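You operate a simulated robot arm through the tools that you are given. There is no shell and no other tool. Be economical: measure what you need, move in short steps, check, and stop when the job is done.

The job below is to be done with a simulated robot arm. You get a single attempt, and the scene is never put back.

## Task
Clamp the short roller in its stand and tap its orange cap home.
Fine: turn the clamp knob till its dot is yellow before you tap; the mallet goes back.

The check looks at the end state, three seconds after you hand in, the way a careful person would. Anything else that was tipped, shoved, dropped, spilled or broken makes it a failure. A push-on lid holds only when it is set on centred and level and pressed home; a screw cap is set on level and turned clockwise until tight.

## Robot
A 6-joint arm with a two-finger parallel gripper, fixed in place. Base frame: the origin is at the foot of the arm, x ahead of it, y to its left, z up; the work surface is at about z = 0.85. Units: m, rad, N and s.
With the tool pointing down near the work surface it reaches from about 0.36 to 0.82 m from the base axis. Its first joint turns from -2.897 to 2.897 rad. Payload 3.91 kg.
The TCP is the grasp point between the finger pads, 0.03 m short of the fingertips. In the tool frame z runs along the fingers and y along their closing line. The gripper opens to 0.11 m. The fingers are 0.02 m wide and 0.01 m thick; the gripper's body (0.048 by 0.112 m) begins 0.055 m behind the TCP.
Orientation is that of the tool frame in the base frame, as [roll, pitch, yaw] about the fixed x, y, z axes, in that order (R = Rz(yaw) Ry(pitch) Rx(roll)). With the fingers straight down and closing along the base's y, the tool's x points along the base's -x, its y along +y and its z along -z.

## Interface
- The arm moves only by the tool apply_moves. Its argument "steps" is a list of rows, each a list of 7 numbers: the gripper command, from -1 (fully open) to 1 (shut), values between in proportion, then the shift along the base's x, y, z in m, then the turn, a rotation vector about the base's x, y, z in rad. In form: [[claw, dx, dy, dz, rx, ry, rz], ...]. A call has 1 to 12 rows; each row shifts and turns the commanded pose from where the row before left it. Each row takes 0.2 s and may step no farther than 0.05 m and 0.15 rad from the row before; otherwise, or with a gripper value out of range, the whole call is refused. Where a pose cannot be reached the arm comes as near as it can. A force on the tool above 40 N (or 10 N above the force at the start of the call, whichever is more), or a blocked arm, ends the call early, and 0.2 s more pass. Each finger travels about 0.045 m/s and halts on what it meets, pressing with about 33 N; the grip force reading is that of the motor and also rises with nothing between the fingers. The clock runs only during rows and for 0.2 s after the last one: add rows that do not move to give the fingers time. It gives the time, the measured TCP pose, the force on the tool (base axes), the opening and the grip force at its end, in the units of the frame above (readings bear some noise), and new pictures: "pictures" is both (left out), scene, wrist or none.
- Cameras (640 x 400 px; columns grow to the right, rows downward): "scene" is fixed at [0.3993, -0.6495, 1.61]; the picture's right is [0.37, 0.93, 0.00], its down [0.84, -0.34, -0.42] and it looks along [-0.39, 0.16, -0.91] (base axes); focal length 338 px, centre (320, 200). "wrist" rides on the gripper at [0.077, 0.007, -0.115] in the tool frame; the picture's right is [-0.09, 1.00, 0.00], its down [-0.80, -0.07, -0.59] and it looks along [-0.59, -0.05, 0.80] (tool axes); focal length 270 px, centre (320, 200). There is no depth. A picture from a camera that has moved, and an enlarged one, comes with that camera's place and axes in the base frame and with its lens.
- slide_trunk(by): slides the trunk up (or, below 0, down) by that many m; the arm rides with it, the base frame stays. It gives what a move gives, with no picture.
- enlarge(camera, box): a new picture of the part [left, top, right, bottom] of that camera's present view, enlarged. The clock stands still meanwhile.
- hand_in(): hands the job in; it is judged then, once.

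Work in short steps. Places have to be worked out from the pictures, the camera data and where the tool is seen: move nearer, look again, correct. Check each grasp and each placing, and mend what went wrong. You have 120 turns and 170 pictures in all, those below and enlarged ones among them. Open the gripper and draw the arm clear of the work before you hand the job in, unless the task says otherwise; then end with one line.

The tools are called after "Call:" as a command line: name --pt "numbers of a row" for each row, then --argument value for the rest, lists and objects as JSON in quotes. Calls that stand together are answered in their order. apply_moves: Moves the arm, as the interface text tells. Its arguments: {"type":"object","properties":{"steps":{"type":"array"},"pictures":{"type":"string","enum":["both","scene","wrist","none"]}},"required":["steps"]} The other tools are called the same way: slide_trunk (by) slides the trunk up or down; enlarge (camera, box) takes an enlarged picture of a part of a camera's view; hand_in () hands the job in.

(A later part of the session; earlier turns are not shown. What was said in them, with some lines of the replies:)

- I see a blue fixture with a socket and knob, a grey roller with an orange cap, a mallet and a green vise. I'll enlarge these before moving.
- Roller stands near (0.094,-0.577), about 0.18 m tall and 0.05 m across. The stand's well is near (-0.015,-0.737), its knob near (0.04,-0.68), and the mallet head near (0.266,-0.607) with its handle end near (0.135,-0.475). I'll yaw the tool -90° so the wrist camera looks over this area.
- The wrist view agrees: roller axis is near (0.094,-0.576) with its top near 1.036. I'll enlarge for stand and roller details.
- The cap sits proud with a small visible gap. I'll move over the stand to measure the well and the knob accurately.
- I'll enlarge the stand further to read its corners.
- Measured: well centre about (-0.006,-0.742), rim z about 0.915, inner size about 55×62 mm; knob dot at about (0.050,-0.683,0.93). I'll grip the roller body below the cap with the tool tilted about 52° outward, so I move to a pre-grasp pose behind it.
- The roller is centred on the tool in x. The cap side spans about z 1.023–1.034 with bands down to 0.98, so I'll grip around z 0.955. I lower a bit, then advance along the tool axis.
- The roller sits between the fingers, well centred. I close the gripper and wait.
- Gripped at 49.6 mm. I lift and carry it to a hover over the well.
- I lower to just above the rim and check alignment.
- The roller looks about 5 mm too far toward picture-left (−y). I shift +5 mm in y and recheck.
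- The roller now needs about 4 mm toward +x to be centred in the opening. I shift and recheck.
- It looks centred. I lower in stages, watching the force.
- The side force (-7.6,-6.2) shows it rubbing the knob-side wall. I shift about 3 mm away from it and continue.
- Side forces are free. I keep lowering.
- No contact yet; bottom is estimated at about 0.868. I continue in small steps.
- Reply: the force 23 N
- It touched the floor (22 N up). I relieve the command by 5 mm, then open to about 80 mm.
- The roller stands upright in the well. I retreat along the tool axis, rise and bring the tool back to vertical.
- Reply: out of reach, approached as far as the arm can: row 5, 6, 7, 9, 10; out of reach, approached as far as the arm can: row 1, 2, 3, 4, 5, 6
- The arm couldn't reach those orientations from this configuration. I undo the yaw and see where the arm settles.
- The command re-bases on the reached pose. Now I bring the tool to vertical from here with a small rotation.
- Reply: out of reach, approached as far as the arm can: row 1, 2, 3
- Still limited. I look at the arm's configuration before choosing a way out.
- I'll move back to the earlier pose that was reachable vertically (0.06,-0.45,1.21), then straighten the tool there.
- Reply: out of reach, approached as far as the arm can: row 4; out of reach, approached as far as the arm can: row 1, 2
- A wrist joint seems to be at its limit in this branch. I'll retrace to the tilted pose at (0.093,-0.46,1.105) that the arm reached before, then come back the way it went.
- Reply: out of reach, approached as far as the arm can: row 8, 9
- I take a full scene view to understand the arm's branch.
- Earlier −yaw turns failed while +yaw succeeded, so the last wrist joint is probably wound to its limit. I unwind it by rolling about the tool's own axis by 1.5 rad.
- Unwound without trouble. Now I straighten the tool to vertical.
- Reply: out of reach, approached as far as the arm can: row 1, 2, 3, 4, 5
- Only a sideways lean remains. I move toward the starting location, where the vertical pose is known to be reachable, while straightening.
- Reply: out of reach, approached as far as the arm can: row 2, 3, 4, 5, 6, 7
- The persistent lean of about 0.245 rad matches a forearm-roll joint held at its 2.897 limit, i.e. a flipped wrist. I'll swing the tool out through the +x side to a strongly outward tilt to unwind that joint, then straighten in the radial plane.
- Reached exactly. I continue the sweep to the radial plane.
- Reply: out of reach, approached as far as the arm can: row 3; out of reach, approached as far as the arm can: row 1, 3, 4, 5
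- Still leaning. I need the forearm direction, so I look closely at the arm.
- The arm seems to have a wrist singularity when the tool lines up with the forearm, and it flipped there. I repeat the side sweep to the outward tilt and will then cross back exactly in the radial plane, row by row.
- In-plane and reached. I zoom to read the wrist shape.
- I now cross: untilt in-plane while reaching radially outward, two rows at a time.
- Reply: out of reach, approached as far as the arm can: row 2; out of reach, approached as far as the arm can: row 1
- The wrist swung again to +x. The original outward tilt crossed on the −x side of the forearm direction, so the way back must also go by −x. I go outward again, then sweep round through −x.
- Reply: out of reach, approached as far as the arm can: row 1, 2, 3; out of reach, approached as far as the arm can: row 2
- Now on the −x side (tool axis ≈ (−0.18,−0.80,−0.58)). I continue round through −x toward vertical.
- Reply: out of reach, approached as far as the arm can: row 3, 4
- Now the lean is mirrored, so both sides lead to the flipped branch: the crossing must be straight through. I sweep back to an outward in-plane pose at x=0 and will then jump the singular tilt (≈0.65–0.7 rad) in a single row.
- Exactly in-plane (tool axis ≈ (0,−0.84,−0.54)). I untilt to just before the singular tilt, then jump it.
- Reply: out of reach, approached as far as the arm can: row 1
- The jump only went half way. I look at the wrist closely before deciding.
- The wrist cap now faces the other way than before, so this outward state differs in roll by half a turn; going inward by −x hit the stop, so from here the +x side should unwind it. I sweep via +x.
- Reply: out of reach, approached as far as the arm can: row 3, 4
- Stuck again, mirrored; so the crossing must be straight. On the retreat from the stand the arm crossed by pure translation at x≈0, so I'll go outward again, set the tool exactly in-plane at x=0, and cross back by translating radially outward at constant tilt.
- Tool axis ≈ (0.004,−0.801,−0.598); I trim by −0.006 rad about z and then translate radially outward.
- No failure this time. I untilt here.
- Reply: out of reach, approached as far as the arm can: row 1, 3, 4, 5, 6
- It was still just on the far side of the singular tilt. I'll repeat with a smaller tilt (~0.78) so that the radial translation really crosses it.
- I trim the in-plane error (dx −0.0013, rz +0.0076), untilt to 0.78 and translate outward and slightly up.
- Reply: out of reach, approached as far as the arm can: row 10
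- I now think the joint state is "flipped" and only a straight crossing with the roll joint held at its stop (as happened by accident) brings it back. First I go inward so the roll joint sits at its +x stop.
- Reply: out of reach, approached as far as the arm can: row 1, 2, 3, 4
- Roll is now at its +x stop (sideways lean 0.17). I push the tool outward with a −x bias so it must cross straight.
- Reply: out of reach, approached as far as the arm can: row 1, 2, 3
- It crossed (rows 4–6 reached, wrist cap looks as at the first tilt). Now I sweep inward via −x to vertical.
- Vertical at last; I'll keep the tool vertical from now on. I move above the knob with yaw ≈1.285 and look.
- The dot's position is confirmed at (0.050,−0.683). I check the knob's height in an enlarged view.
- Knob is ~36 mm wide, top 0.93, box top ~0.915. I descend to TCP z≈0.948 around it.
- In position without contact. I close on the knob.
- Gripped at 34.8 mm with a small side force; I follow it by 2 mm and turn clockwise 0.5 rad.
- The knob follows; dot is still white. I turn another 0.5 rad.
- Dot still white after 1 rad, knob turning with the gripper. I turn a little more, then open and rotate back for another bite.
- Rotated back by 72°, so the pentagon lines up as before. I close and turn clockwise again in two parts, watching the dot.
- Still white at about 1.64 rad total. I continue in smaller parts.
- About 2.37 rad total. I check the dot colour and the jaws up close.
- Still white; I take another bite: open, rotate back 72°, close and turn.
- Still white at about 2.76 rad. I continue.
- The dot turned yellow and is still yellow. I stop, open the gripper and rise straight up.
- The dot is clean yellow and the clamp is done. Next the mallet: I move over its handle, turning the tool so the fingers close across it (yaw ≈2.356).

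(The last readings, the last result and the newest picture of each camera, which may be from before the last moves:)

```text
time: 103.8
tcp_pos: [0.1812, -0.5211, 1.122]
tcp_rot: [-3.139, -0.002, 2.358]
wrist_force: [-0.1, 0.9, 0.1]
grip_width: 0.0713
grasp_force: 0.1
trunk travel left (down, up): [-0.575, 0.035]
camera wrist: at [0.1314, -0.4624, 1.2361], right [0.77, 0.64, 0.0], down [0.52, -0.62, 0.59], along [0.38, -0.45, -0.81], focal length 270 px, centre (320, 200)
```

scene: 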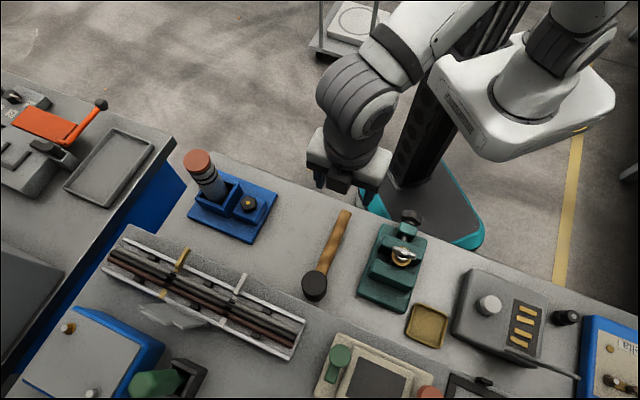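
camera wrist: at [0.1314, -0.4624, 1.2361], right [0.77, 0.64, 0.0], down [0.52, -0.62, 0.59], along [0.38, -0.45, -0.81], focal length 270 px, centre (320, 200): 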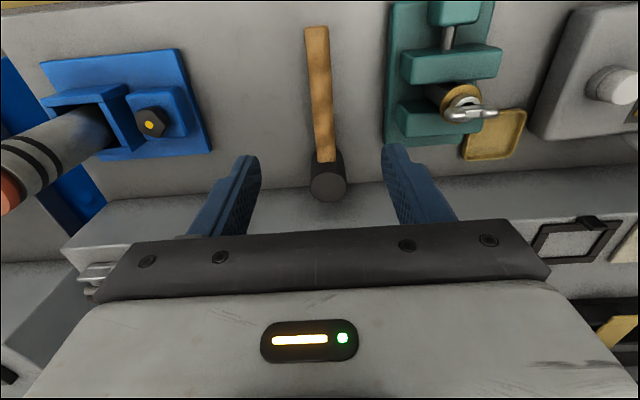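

Mallet: head ≈(0.267,−0.610), handle end ≈(0.14,−0.479), 53 mm head, 27 mm handle. I'll grip 80 mm from the head at (0.211,−0.553); first down to z≈1.0 to check.

Call:
apply_moves --pt "-0.3 0.015 -0.0158 -0.04 0 0 -0.01" --pt "-0.3 0.015 -0.0158 -0.04 0 0 0" --pt "-0.3 0 0 -0.045 0 0 0" --pt "-0.3 0 0 0 0 0 0" --pt "-0.3 0 0 0 0 0 0"

Call:
enlarge --camera "scene" --box '[290, 190, 410, 310]'

```text
time: 105.0
tcp_pos: [0.2107, -0.5521, 0.9966]
tcp_rot: [-3.14, -0.002, 2.348]
wrist_force: [0.5, -0.6, -0.1]
grip_width: 0.0716
grasp_force: 0.0
trunk travel left (down, up): [-0.575, 0.035]
camera wrist: at [0.1616, -0.4933, 1.1101], right [0.77, 0.64, 0.0], down [0.51, -0.62, 0.59], along [0.38, -0.46, -0.81], focal length 270 px, centre (320, 200)
```

scene: 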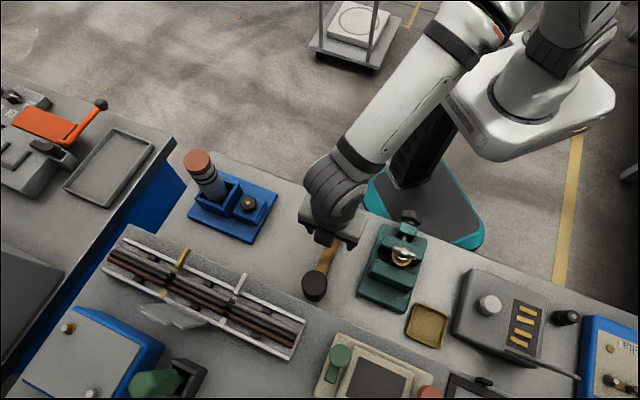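
wrist: 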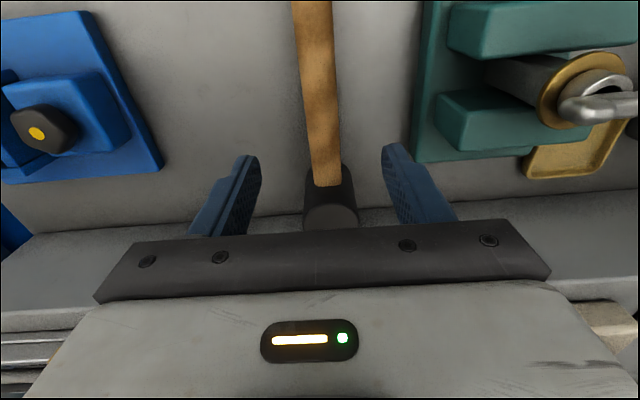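

```text
3.33 times, centred on (350, 250) of scene
camera zoom: at [0.3993, -0.6495, 1.61], right [0.37, 0.93, 0.0], down [0.84, -0.34, -0.42], along [-0.39, 0.16, -0.91], focal length 1126 px, centre (220, 33)
```

zoom: 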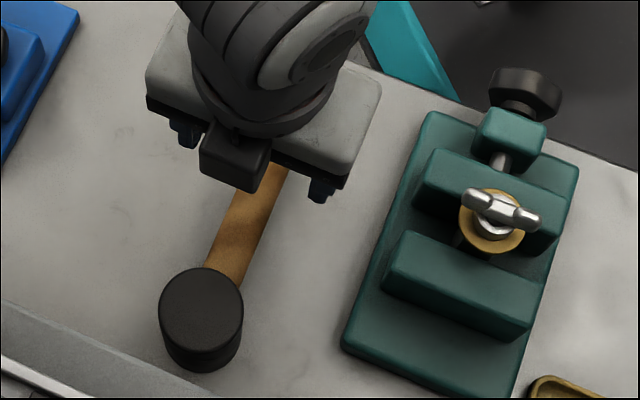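

The handle is centred between the fingers. I descend to z≈0.883 and close.

Call:
apply_moves --pt "-0.3 0 0 -0.04 0 0 0" --pt "-0.3 0 0 -0.04 0 0 0" --pt "-0.3 0 0 -0.02 0 0 0" --pt "-0.3 0 0 -0.0125 0 0 0" --pt "-0.3 0 0 0 0 0 0" --pictures "none"

Call:
apply_moves --pt "1 0 0 0 0 0 0" --pt "1 0 0 0 0 0 0" --pt "1 0 0 0 0 0 0" --pt "1 0 0 0 0 0 0" --pt "1 0 0 0 0 0 0" --pt "1 0 0 0 0 0 0" --pictures "wrist"

```text
time: 106.2
tcp_pos: [0.2102, -0.5543, 0.8854]
tcp_rot: [-3.14, -0.005, 2.348]
wrist_force: [-0.3, -0.8, 0.4]
grip_width: 0.0718
grasp_force: 0.0
trunk travel left (down, up): [-0.575, 0.035]
```

```text
time: 107.6
tcp_pos: [0.2102, -0.5526, 0.8857]
tcp_rot: [-3.141, -0.003, 2.347]
wrist_force: [1.9, 1.0, -0.5]
grip_width: 0.0266
grasp_force: 33.0
trunk travel left (down, up): [-0.575, 0.035]
camera wrist: at [0.162, -0.4945, 0.9996], right [0.77, 0.64, 0.0], down [0.51, -0.62, 0.59], along [0.38, -0.46, -0.81], focal length 270 px, centre (320, 200)
```

wrist: 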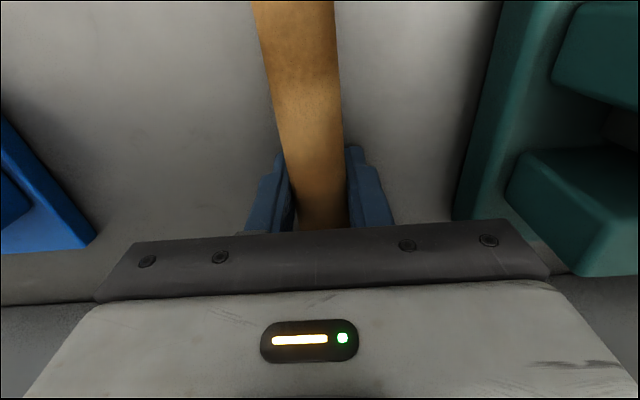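

Mallet handle gripped (26.6 mm) at TCP (0.2103,−0.5532,0.8855), yaw 2.347 — I'll return it to exactly this pose. I lift straight up.

Call:
apply_moves --pt "1 0 0 0.03 0 0 0" --pt "1 0 0 0.05 0 0 0" --pt "1 0 0 0.05 0 0 0" --pt "1 0 0 0.05 0 0 0" --pt "1 0 0 0.05 0 0 0" --pt "1 0 0 0.05 0 0 0" --pt "1 0 0 0 0 0 0"

```text
time: 109.2
tcp_pos: [0.2102, -0.5562, 1.1654]
tcp_rot: [3.141, -0.004, 2.347]
wrist_force: [0.1, 0.5, -3.3]
grip_width: 0.0261
grasp_force: 33.2
trunk travel left (down, up): [-0.575, 0.035]
camera wrist: at [0.1615, -0.4965, 1.2789], right [0.77, 0.64, 0.0], down [0.51, -0.62, 0.59], along [0.38, -0.46, -0.81], focal length 270 px, centre (320, 200)
```

scene: 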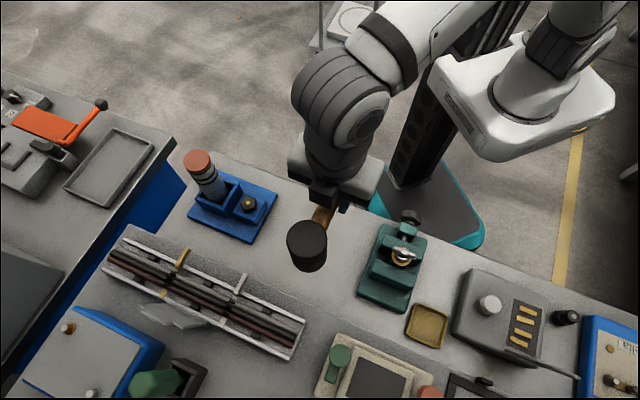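
wrist: 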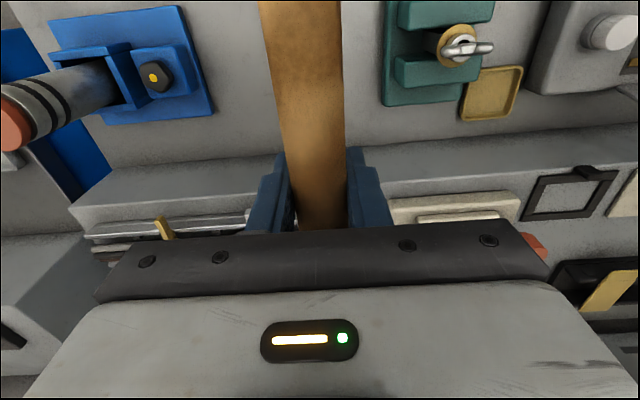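

Lifted without droop. I carry it to above the roller with yaw 1.57 so the head is over the cap.

Call:
apply_moves --pt "1 -0.0359 -0.0178 0 0 0 -0.1295" --pt "1 -0.0359 -0.0178 0 0 0 -0.1295" --pt "1 -0.0359 -0.0178 0 0 0 -0.1295" --pt "1 -0.0359 -0.0178 0 0 0 -0.1295" --pt "1 -0.0359 -0.0178 0 0 0 -0.1295" --pt "1 -0.0359 -0.0178 0 0 0 -0.1295" --pt "1 0 0 0 0 0 0" --pt "1 0 0 0 0 0 0"

Call:
enlarge --camera "scene" --box '[150, 80, 290, 220]'

```text
time: 111.0
tcp_pos: [-0.0035, -0.6605, 1.1645]
tcp_rot: [-3.139, -0.003, 1.57]
wrist_force: [-0.3, -0.2, -3.6]
grip_width: 0.0263
grasp_force: 33.4
trunk travel left (down, up): [-0.575, 0.035]
camera wrist: at [0.0045, -0.5849, 1.2777], right [1.0, -0.09, 0.0], down [-0.07, -0.8, 0.59], along [-0.05, -0.59, -0.81], focal length 270 px, centre (320, 200)
```

scene: 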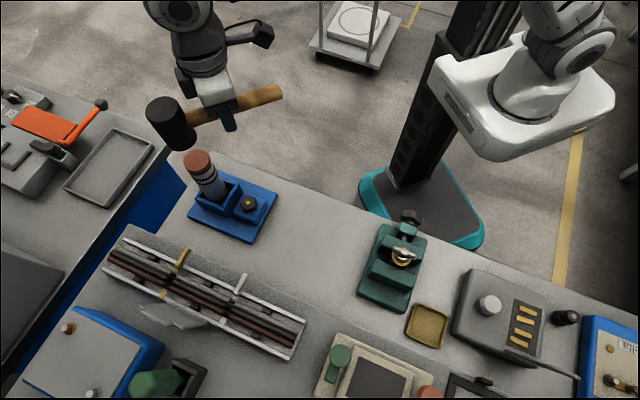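
wrist: 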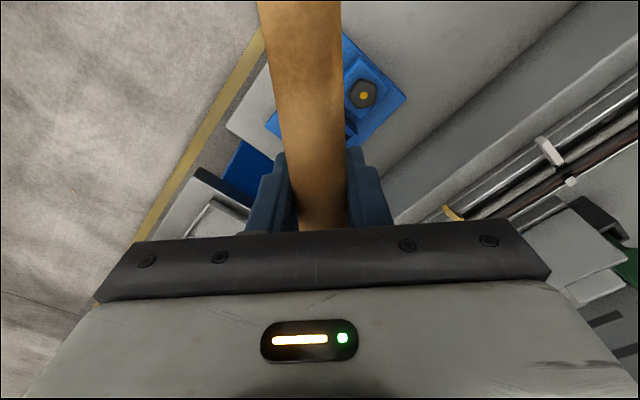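

```text
2.86 times, centred on (220, 150) of scene
camera zoom: at [0.3993, -0.6495, 1.61], right [0.37, 0.93, 0.0], down [0.84, -0.34, -0.42], along [-0.39, 0.16, -0.91], focal length 966 px, centre (606, 343)
```

zoom: 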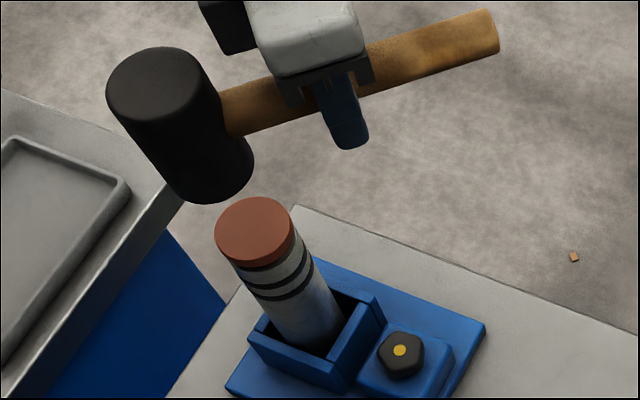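

Head centre is ≈(−0.004,−0.743) with its bottom face ≈0.035 below the TCP; cap centre ≈(−0.008,−0.742), top ≈1.05. I shift −4 mm in x and lower to ~15 mm above the cap.

Call:
apply_moves --pt "1 -0.004 0 -0.02 0 0 0" --pt "1 0 0 -0.03 0 0 0" --pt "1 0 0 -0.012 0 0 0" --pt "1 0 0 0 0 0 0" --pictures "none"

Call:
enlarge --camera "scene" --box '[150, 110, 260, 220]'

```text
time: 112.0
tcp_pos: [-0.0077, -0.6604, 1.1023]
tcp_rot: [-3.141, -0.004, 1.572]
wrist_force: [0.7, -0.2, -3.1]
grip_width: 0.0259
grasp_force: 33.0
trunk travel left (down, up): [-0.575, 0.035]
```

```text
3.64 times, centred on (205, 165) of scene
camera zoom: at [0.3993, -0.6495, 1.61], right [0.37, 0.93, 0.0], down [0.84, -0.34, -0.42], along [-0.39, 0.16, -0.91], focal length 1229 px, centre (738, 327)
```

zoom: 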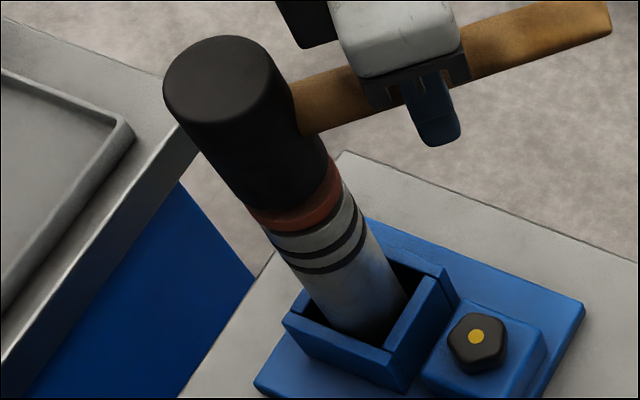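

The head is lined up over the cap. I tap with a quick stroke of 22 mm, followed by a rise.

Call:
apply_moves --pt "1 0 0 -0.022 0 0 0" --pt "1 0 0 0.022 0 0 0" --pt "1 0 0 0 0 0 0" --pictures "none"

Call:
enlarge --camera "scene" --box '[170, 140, 250, 220]'

```text
time: 112.8
tcp_pos: [-0.0085, -0.6603, 1.1022]
tcp_rot: [-3.14, -0.004, 1.571]
wrist_force: [0.3, -0.2, -5.3]
grip_width: 0.026
grasp_force: 33.3
trunk travel left (down, up): [-0.575, 0.035]
```

```text
5.00 times, centred on (210, 180) of scene
camera zoom: at [0.3993, -0.6495, 1.61], right [0.37, 0.93, 0.0], down [0.84, -0.34, -0.42], along [-0.39, 0.16, -0.91], focal length 1690 px, centre (870, 300)
```

zoom: 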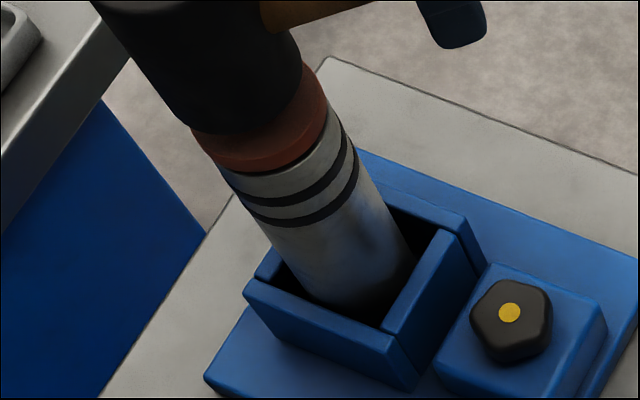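

Unclear whether it hit. I lower slowly to find contact height.

Call:
apply_moves --pt "1 0 0 -0.014 0 0 0" --pt "1 0 0 -0.004 0 0 0" --pt "1 0 0 -0.004 0 0 0" --pictures "none"

Call:
enlarge --camera "scene" --box '[170, 140, 250, 220]'

```text
time: 113.6
tcp_pos: [-0.0091, -0.6594, 1.0815]
tcp_rot: [-3.14, 0.0, 1.571]
wrist_force: [0.2, -0.8, 10.2]
grip_width: 0.0262
grasp_force: 33.1
trunk travel left (down, up): [-0.575, 0.035]
```

```text
5.00 times, centred on (210, 180) of scene
camera zoom: at [0.3993, -0.6495, 1.61], right [0.37, 0.93, 0.0], down [0.84, -0.34, -0.42], along [-0.39, 0.16, -0.91], focal length 1690 px, centre (870, 300)
```

zoom: 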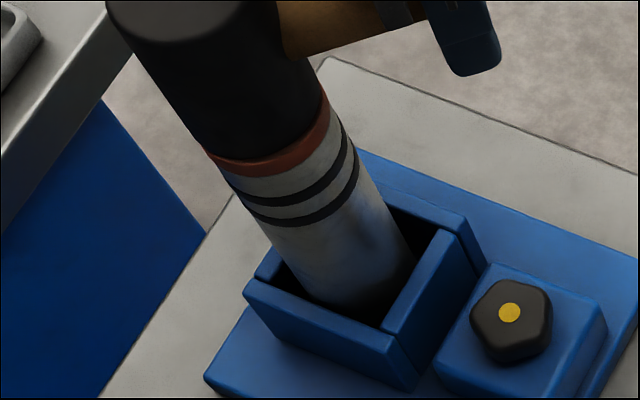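

Contact at TCP z≈1.081 (about 13 N). I rise to inspect the cap.

Call:
apply_moves --pt "1 0 0 0.02 0 0 0" --pt "1 0 0.01 0.045 0 0 0" --pt "1 0 0.03 0.02 0 0 0" --pt "1 0 0.03 0 0 0 0" --pt "1 0 0 0 0 0 0" --pictures "none"

Call:
enlarge --camera "scene" --box '[170, 140, 230, 200]'

```text
time: 114.8
tcp_pos: [-0.0086, -0.5904, 1.1651]
tcp_rot: [-3.139, -0.004, 1.573]
wrist_force: [0.6, 0.2, -4.3]
grip_width: 0.0263
grasp_force: 33.0
trunk travel left (down, up): [-0.575, 0.035]
```

```text
6.67 times, centred on (200, 170) of scene
camera zoom: at [0.3993, -0.6495, 1.61], right [0.37, 0.93, 0.0], down [0.84, -0.34, -0.42], along [-0.39, 0.16, -0.91], focal length 2253 px, centre (1120, 400)
```

zoom: 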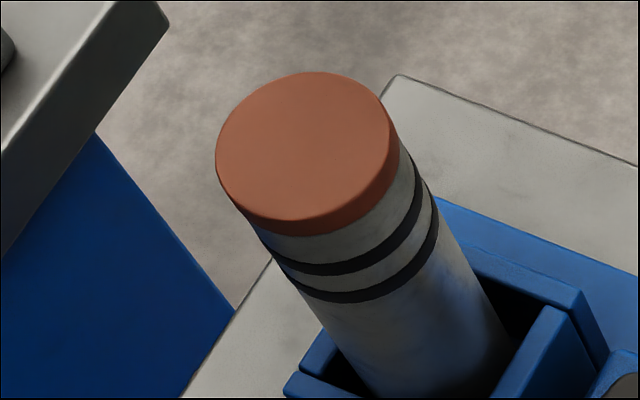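

The cap now sits flush with no gap visible. I give one more confirming tap to make sure it is home.

Call:
apply_moves --pt "1 0 -0.035 0 0 0 0" --pt "1 0 -0.035 0 0 0 0" --pt "1 0 0 -0.045 0 0 0" --pt "1 0 0 -0.02 0 0 0" --pt "1 0 0 0 0 0 0" --pt "1 0 0 -0.022 0 0 0" --pictures "none"

Call:
apply_moves --pt "1 0 0 0.04 0 0 0" --pt "1 0 0.01 0.045 0 0 0" --pt "1 0 0.04 0.01 0 0 0" --pt "1 0 0.03 0 0 0 0" --pt "1 0 0 0 0 0 0" --pictures "wrist"

Call:
enlarge --camera "scene" --box '[170, 140, 230, 200]'

```text
time: 116.2
tcp_pos: [-0.0077, -0.6604, 1.082]
tcp_rot: [-3.14, 0.002, 1.571]
wrist_force: [1.8, -0.7, 8.3]
grip_width: 0.0258
grasp_force: 32.8
trunk travel left (down, up): [-0.575, 0.035]
```

```text
time: 117.4
tcp_pos: [-0.0077, -0.5807, 1.1705]
tcp_rot: [-3.14, -0.004, 1.571]
wrist_force: [-0.1, -0.4, -3.8]
grip_width: 0.0258
grasp_force: 32.5
trunk travel left (down, up): [-0.575, 0.035]
camera wrist: at [-0.0008, -0.5051, 1.2857], right [1.0, -0.09, 0.0], down [-0.07, -0.8, 0.59], along [-0.05, -0.59, -0.81], focal length 270 px, centre (320, 200)
```

wrist: 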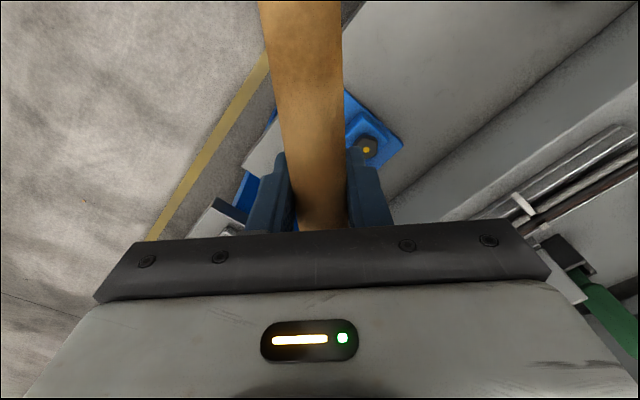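

```text
6.67 times, centred on (200, 170) of scene
camera zoom: at [0.3993, -0.6495, 1.61], right [0.37, 0.93, 0.0], down [0.84, -0.34, -0.42], along [-0.39, 0.16, -0.91], focal length 2253 px, centre (1120, 400)
```

zoom: 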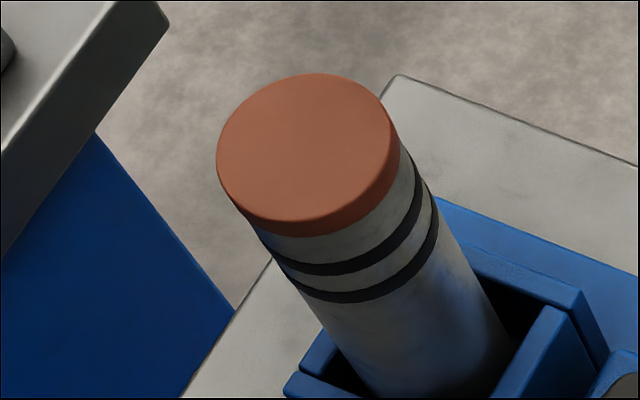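

Contact height is unchanged (1.082) and the cap is seated flush, so it is home. I carry the mallet back above its place with yaw 2.347.

Call:
apply_moves --pt "1 0.0365 0.0046 0 0 0 0.1295" --pt "1 0.0365 0.0046 0 0 0 0.1295" --pt "1 0.0365 0.0046 0 0 0 0.1295" --pt "1 0.0365 0.0046 0 0 0 0.1295" --pt "1 0.0365 0.0046 0 0 0 0.1295" --pt "1 0.0365 0.0046 0 0 0 0.1295" --pt "1 0 0 0 0 0 0" --pt "1 0 0 0 0 0 0" --pictures "none"

Call:
apply_moves --pt "1 0 0 -0.05 0 0 0" --pt "1 0 0 -0.05 0 0 0" --pt "1 0 0 -0.05 0 0 0" --pt "1 0 0 -0.05 0 0 0" --pt "1 0 0 -0.05 0 0 0" --pt "1 0 0 -0.02 0 0 0" --pt "1 0 0 0 0 0 0" --pt "1 0 0 0 0 0 0" --pictures "scene"

```text
time: 119.2
tcp_pos: [0.2096, -0.5517, 1.1762]
tcp_rot: [-3.139, -0.003, 2.349]
wrist_force: [0.6, 0.2, -3.8]
grip_width: 0.0261
grasp_force: 33.4
trunk travel left (down, up): [-0.575, 0.035]
```

```text
time: 121.0
tcp_pos: [0.211, -0.5522, 0.903]
tcp_rot: [-3.14, -0.004, 2.347]
wrist_force: [0.8, 0.4, -3.6]
grip_width: 0.0259
grasp_force: 33.2
trunk travel left (down, up): [-0.575, 0.035]
```

scene: 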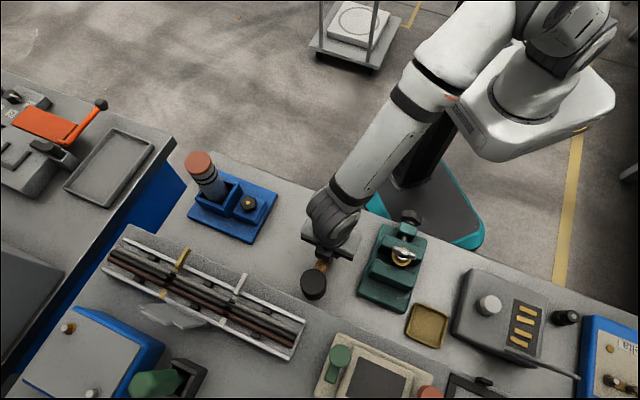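

Position matches the pick-up pose; about 17 mm remain. I lower gently until the head touches the table.

Call:
apply_moves --pt "1 0 -0.0008 -0.01 0 0 0" --pt "1 0 0 -0.004 0 0 0" --pt "1 0 0 -0.003 0 0 0" --pt "1 0 0 0 0 0 0" --pictures "none"

```text
time: 122.0
tcp_pos: [0.2102, -0.5519, 0.8878]
tcp_rot: [-3.14, -0.002, 2.349]
wrist_force: [-1.4, 5.7, 8.1]
grip_width: 0.0263
grasp_force: 33.2
trunk travel left (down, up): [-0.575, 0.035]
```

The mallet rests on the table (force reversed). I open and rise straight up.

Call:
apply_moves --pt "-0.3 0 0 0 0 0 0" --pt "-0.3 0 0 0 0 0 0" --pt "-0.3 0 0 0 0 0 0" --pt "-0.3 0 0 0 0 0 0" --pt "-0.3 0 0 0.03 0 0 0" --pt "-0.3 0 0 0.05 0 0 0" --pt "-0.3 0 0 0.05 0 0 0" --pt "-0.3 0 0 0.05 0 0 0" --pt "-0.3 0 0 0.05 0 0 0" --pt "-0.3 0 0.02 0.04 0 0 0" --pt "-0.3 0 0 0 0 0 0"

Call:
enlarge --camera "scene" --box '[280, 190, 460, 320]'

Call:
enlarge --camera "scene" --box '[170, 140, 330, 250]'

```text
time: 124.4
tcp_pos: [0.2109, -0.5334, 1.1552]
tcp_rot: [-3.141, -0.005, 2.346]
wrist_force: [0.4, -0.4, 0.4]
grip_width: 0.0716
grasp_force: 0.0
trunk travel left (down, up): [-0.575, 0.035]
camera wrist: at [0.1627, -0.4758, 1.27], right [0.77, 0.64, 0.0], down [0.51, -0.62, 0.59], along [0.37, -0.46, -0.81], focal length 270 px, centre (320, 200)
```

scene: 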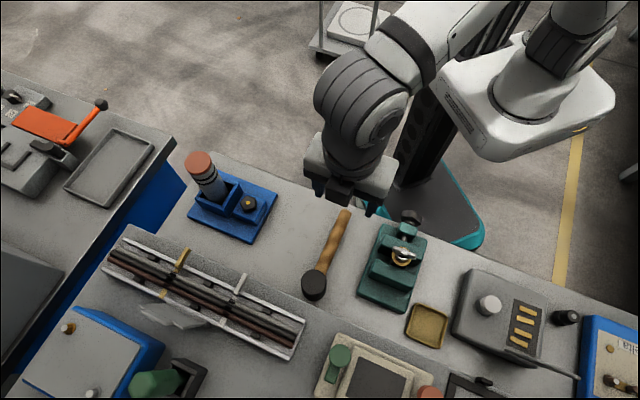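
wrist: 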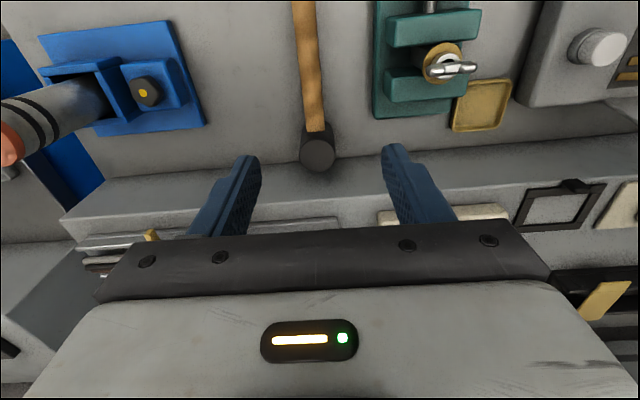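

```text
3.08 times, centred on (370, 255) of scene
camera zoom: at [0.3993, -0.6495, 1.61], right [0.37, 0.93, 0.0], down [0.84, -0.34, -0.42], along [-0.39, 0.16, -0.91], focal length 1040 px, centre (166, 31)
```

zoom: 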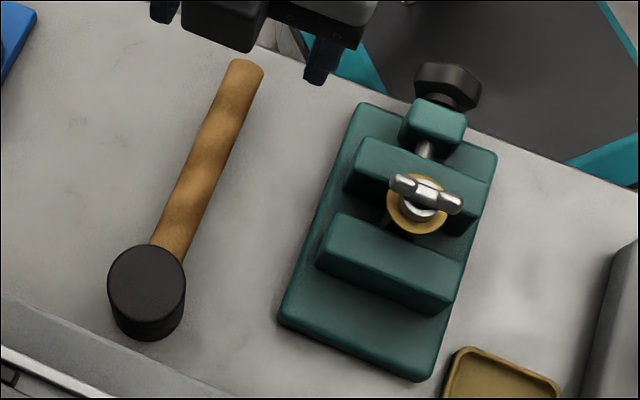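

```text
3.64 times, centred on (250, 195) of scene
camera zoom: at [0.3993, -0.6495, 1.61], right [0.37, 0.93, 0.0], down [0.84, -0.34, -0.42], along [-0.39, 0.16, -0.91], focal length 1229 px, centre (574, 218)
```

zoom: 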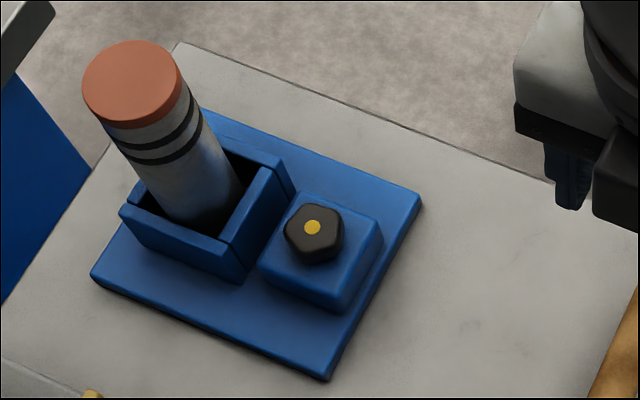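

The mallet is back in its original place, the dot is yellow, the cap is flush and the stand hasn't moved. I open fully and draw back a little.

Call:
apply_moves --pt "-1 0 0.02 0.02 0 0 0" --pt "-1 0 0.02 0.02 0 0 0" --pt "-1 0 0 0.02 0 0 0" --pt "-1 0 0 0 0 0 0" --pictures "none"

Call:
hand_in

```text
time: 125.4
tcp_pos: [0.2119, -0.4942, 1.2175]
tcp_rot: [-3.139, -0.003, 2.347]
wrist_force: [0.2, 0.4, 0.7]
grip_width: 0.1101
grasp_force: 0.1
trunk travel left (down, up): [-0.575, 0.035]
```

```text
The job is handed in.
```

The short roller is clamped in its stand with the knob dot yellow, its orange cap is tapped home, and the mallet is back in its place; the job is handed in.
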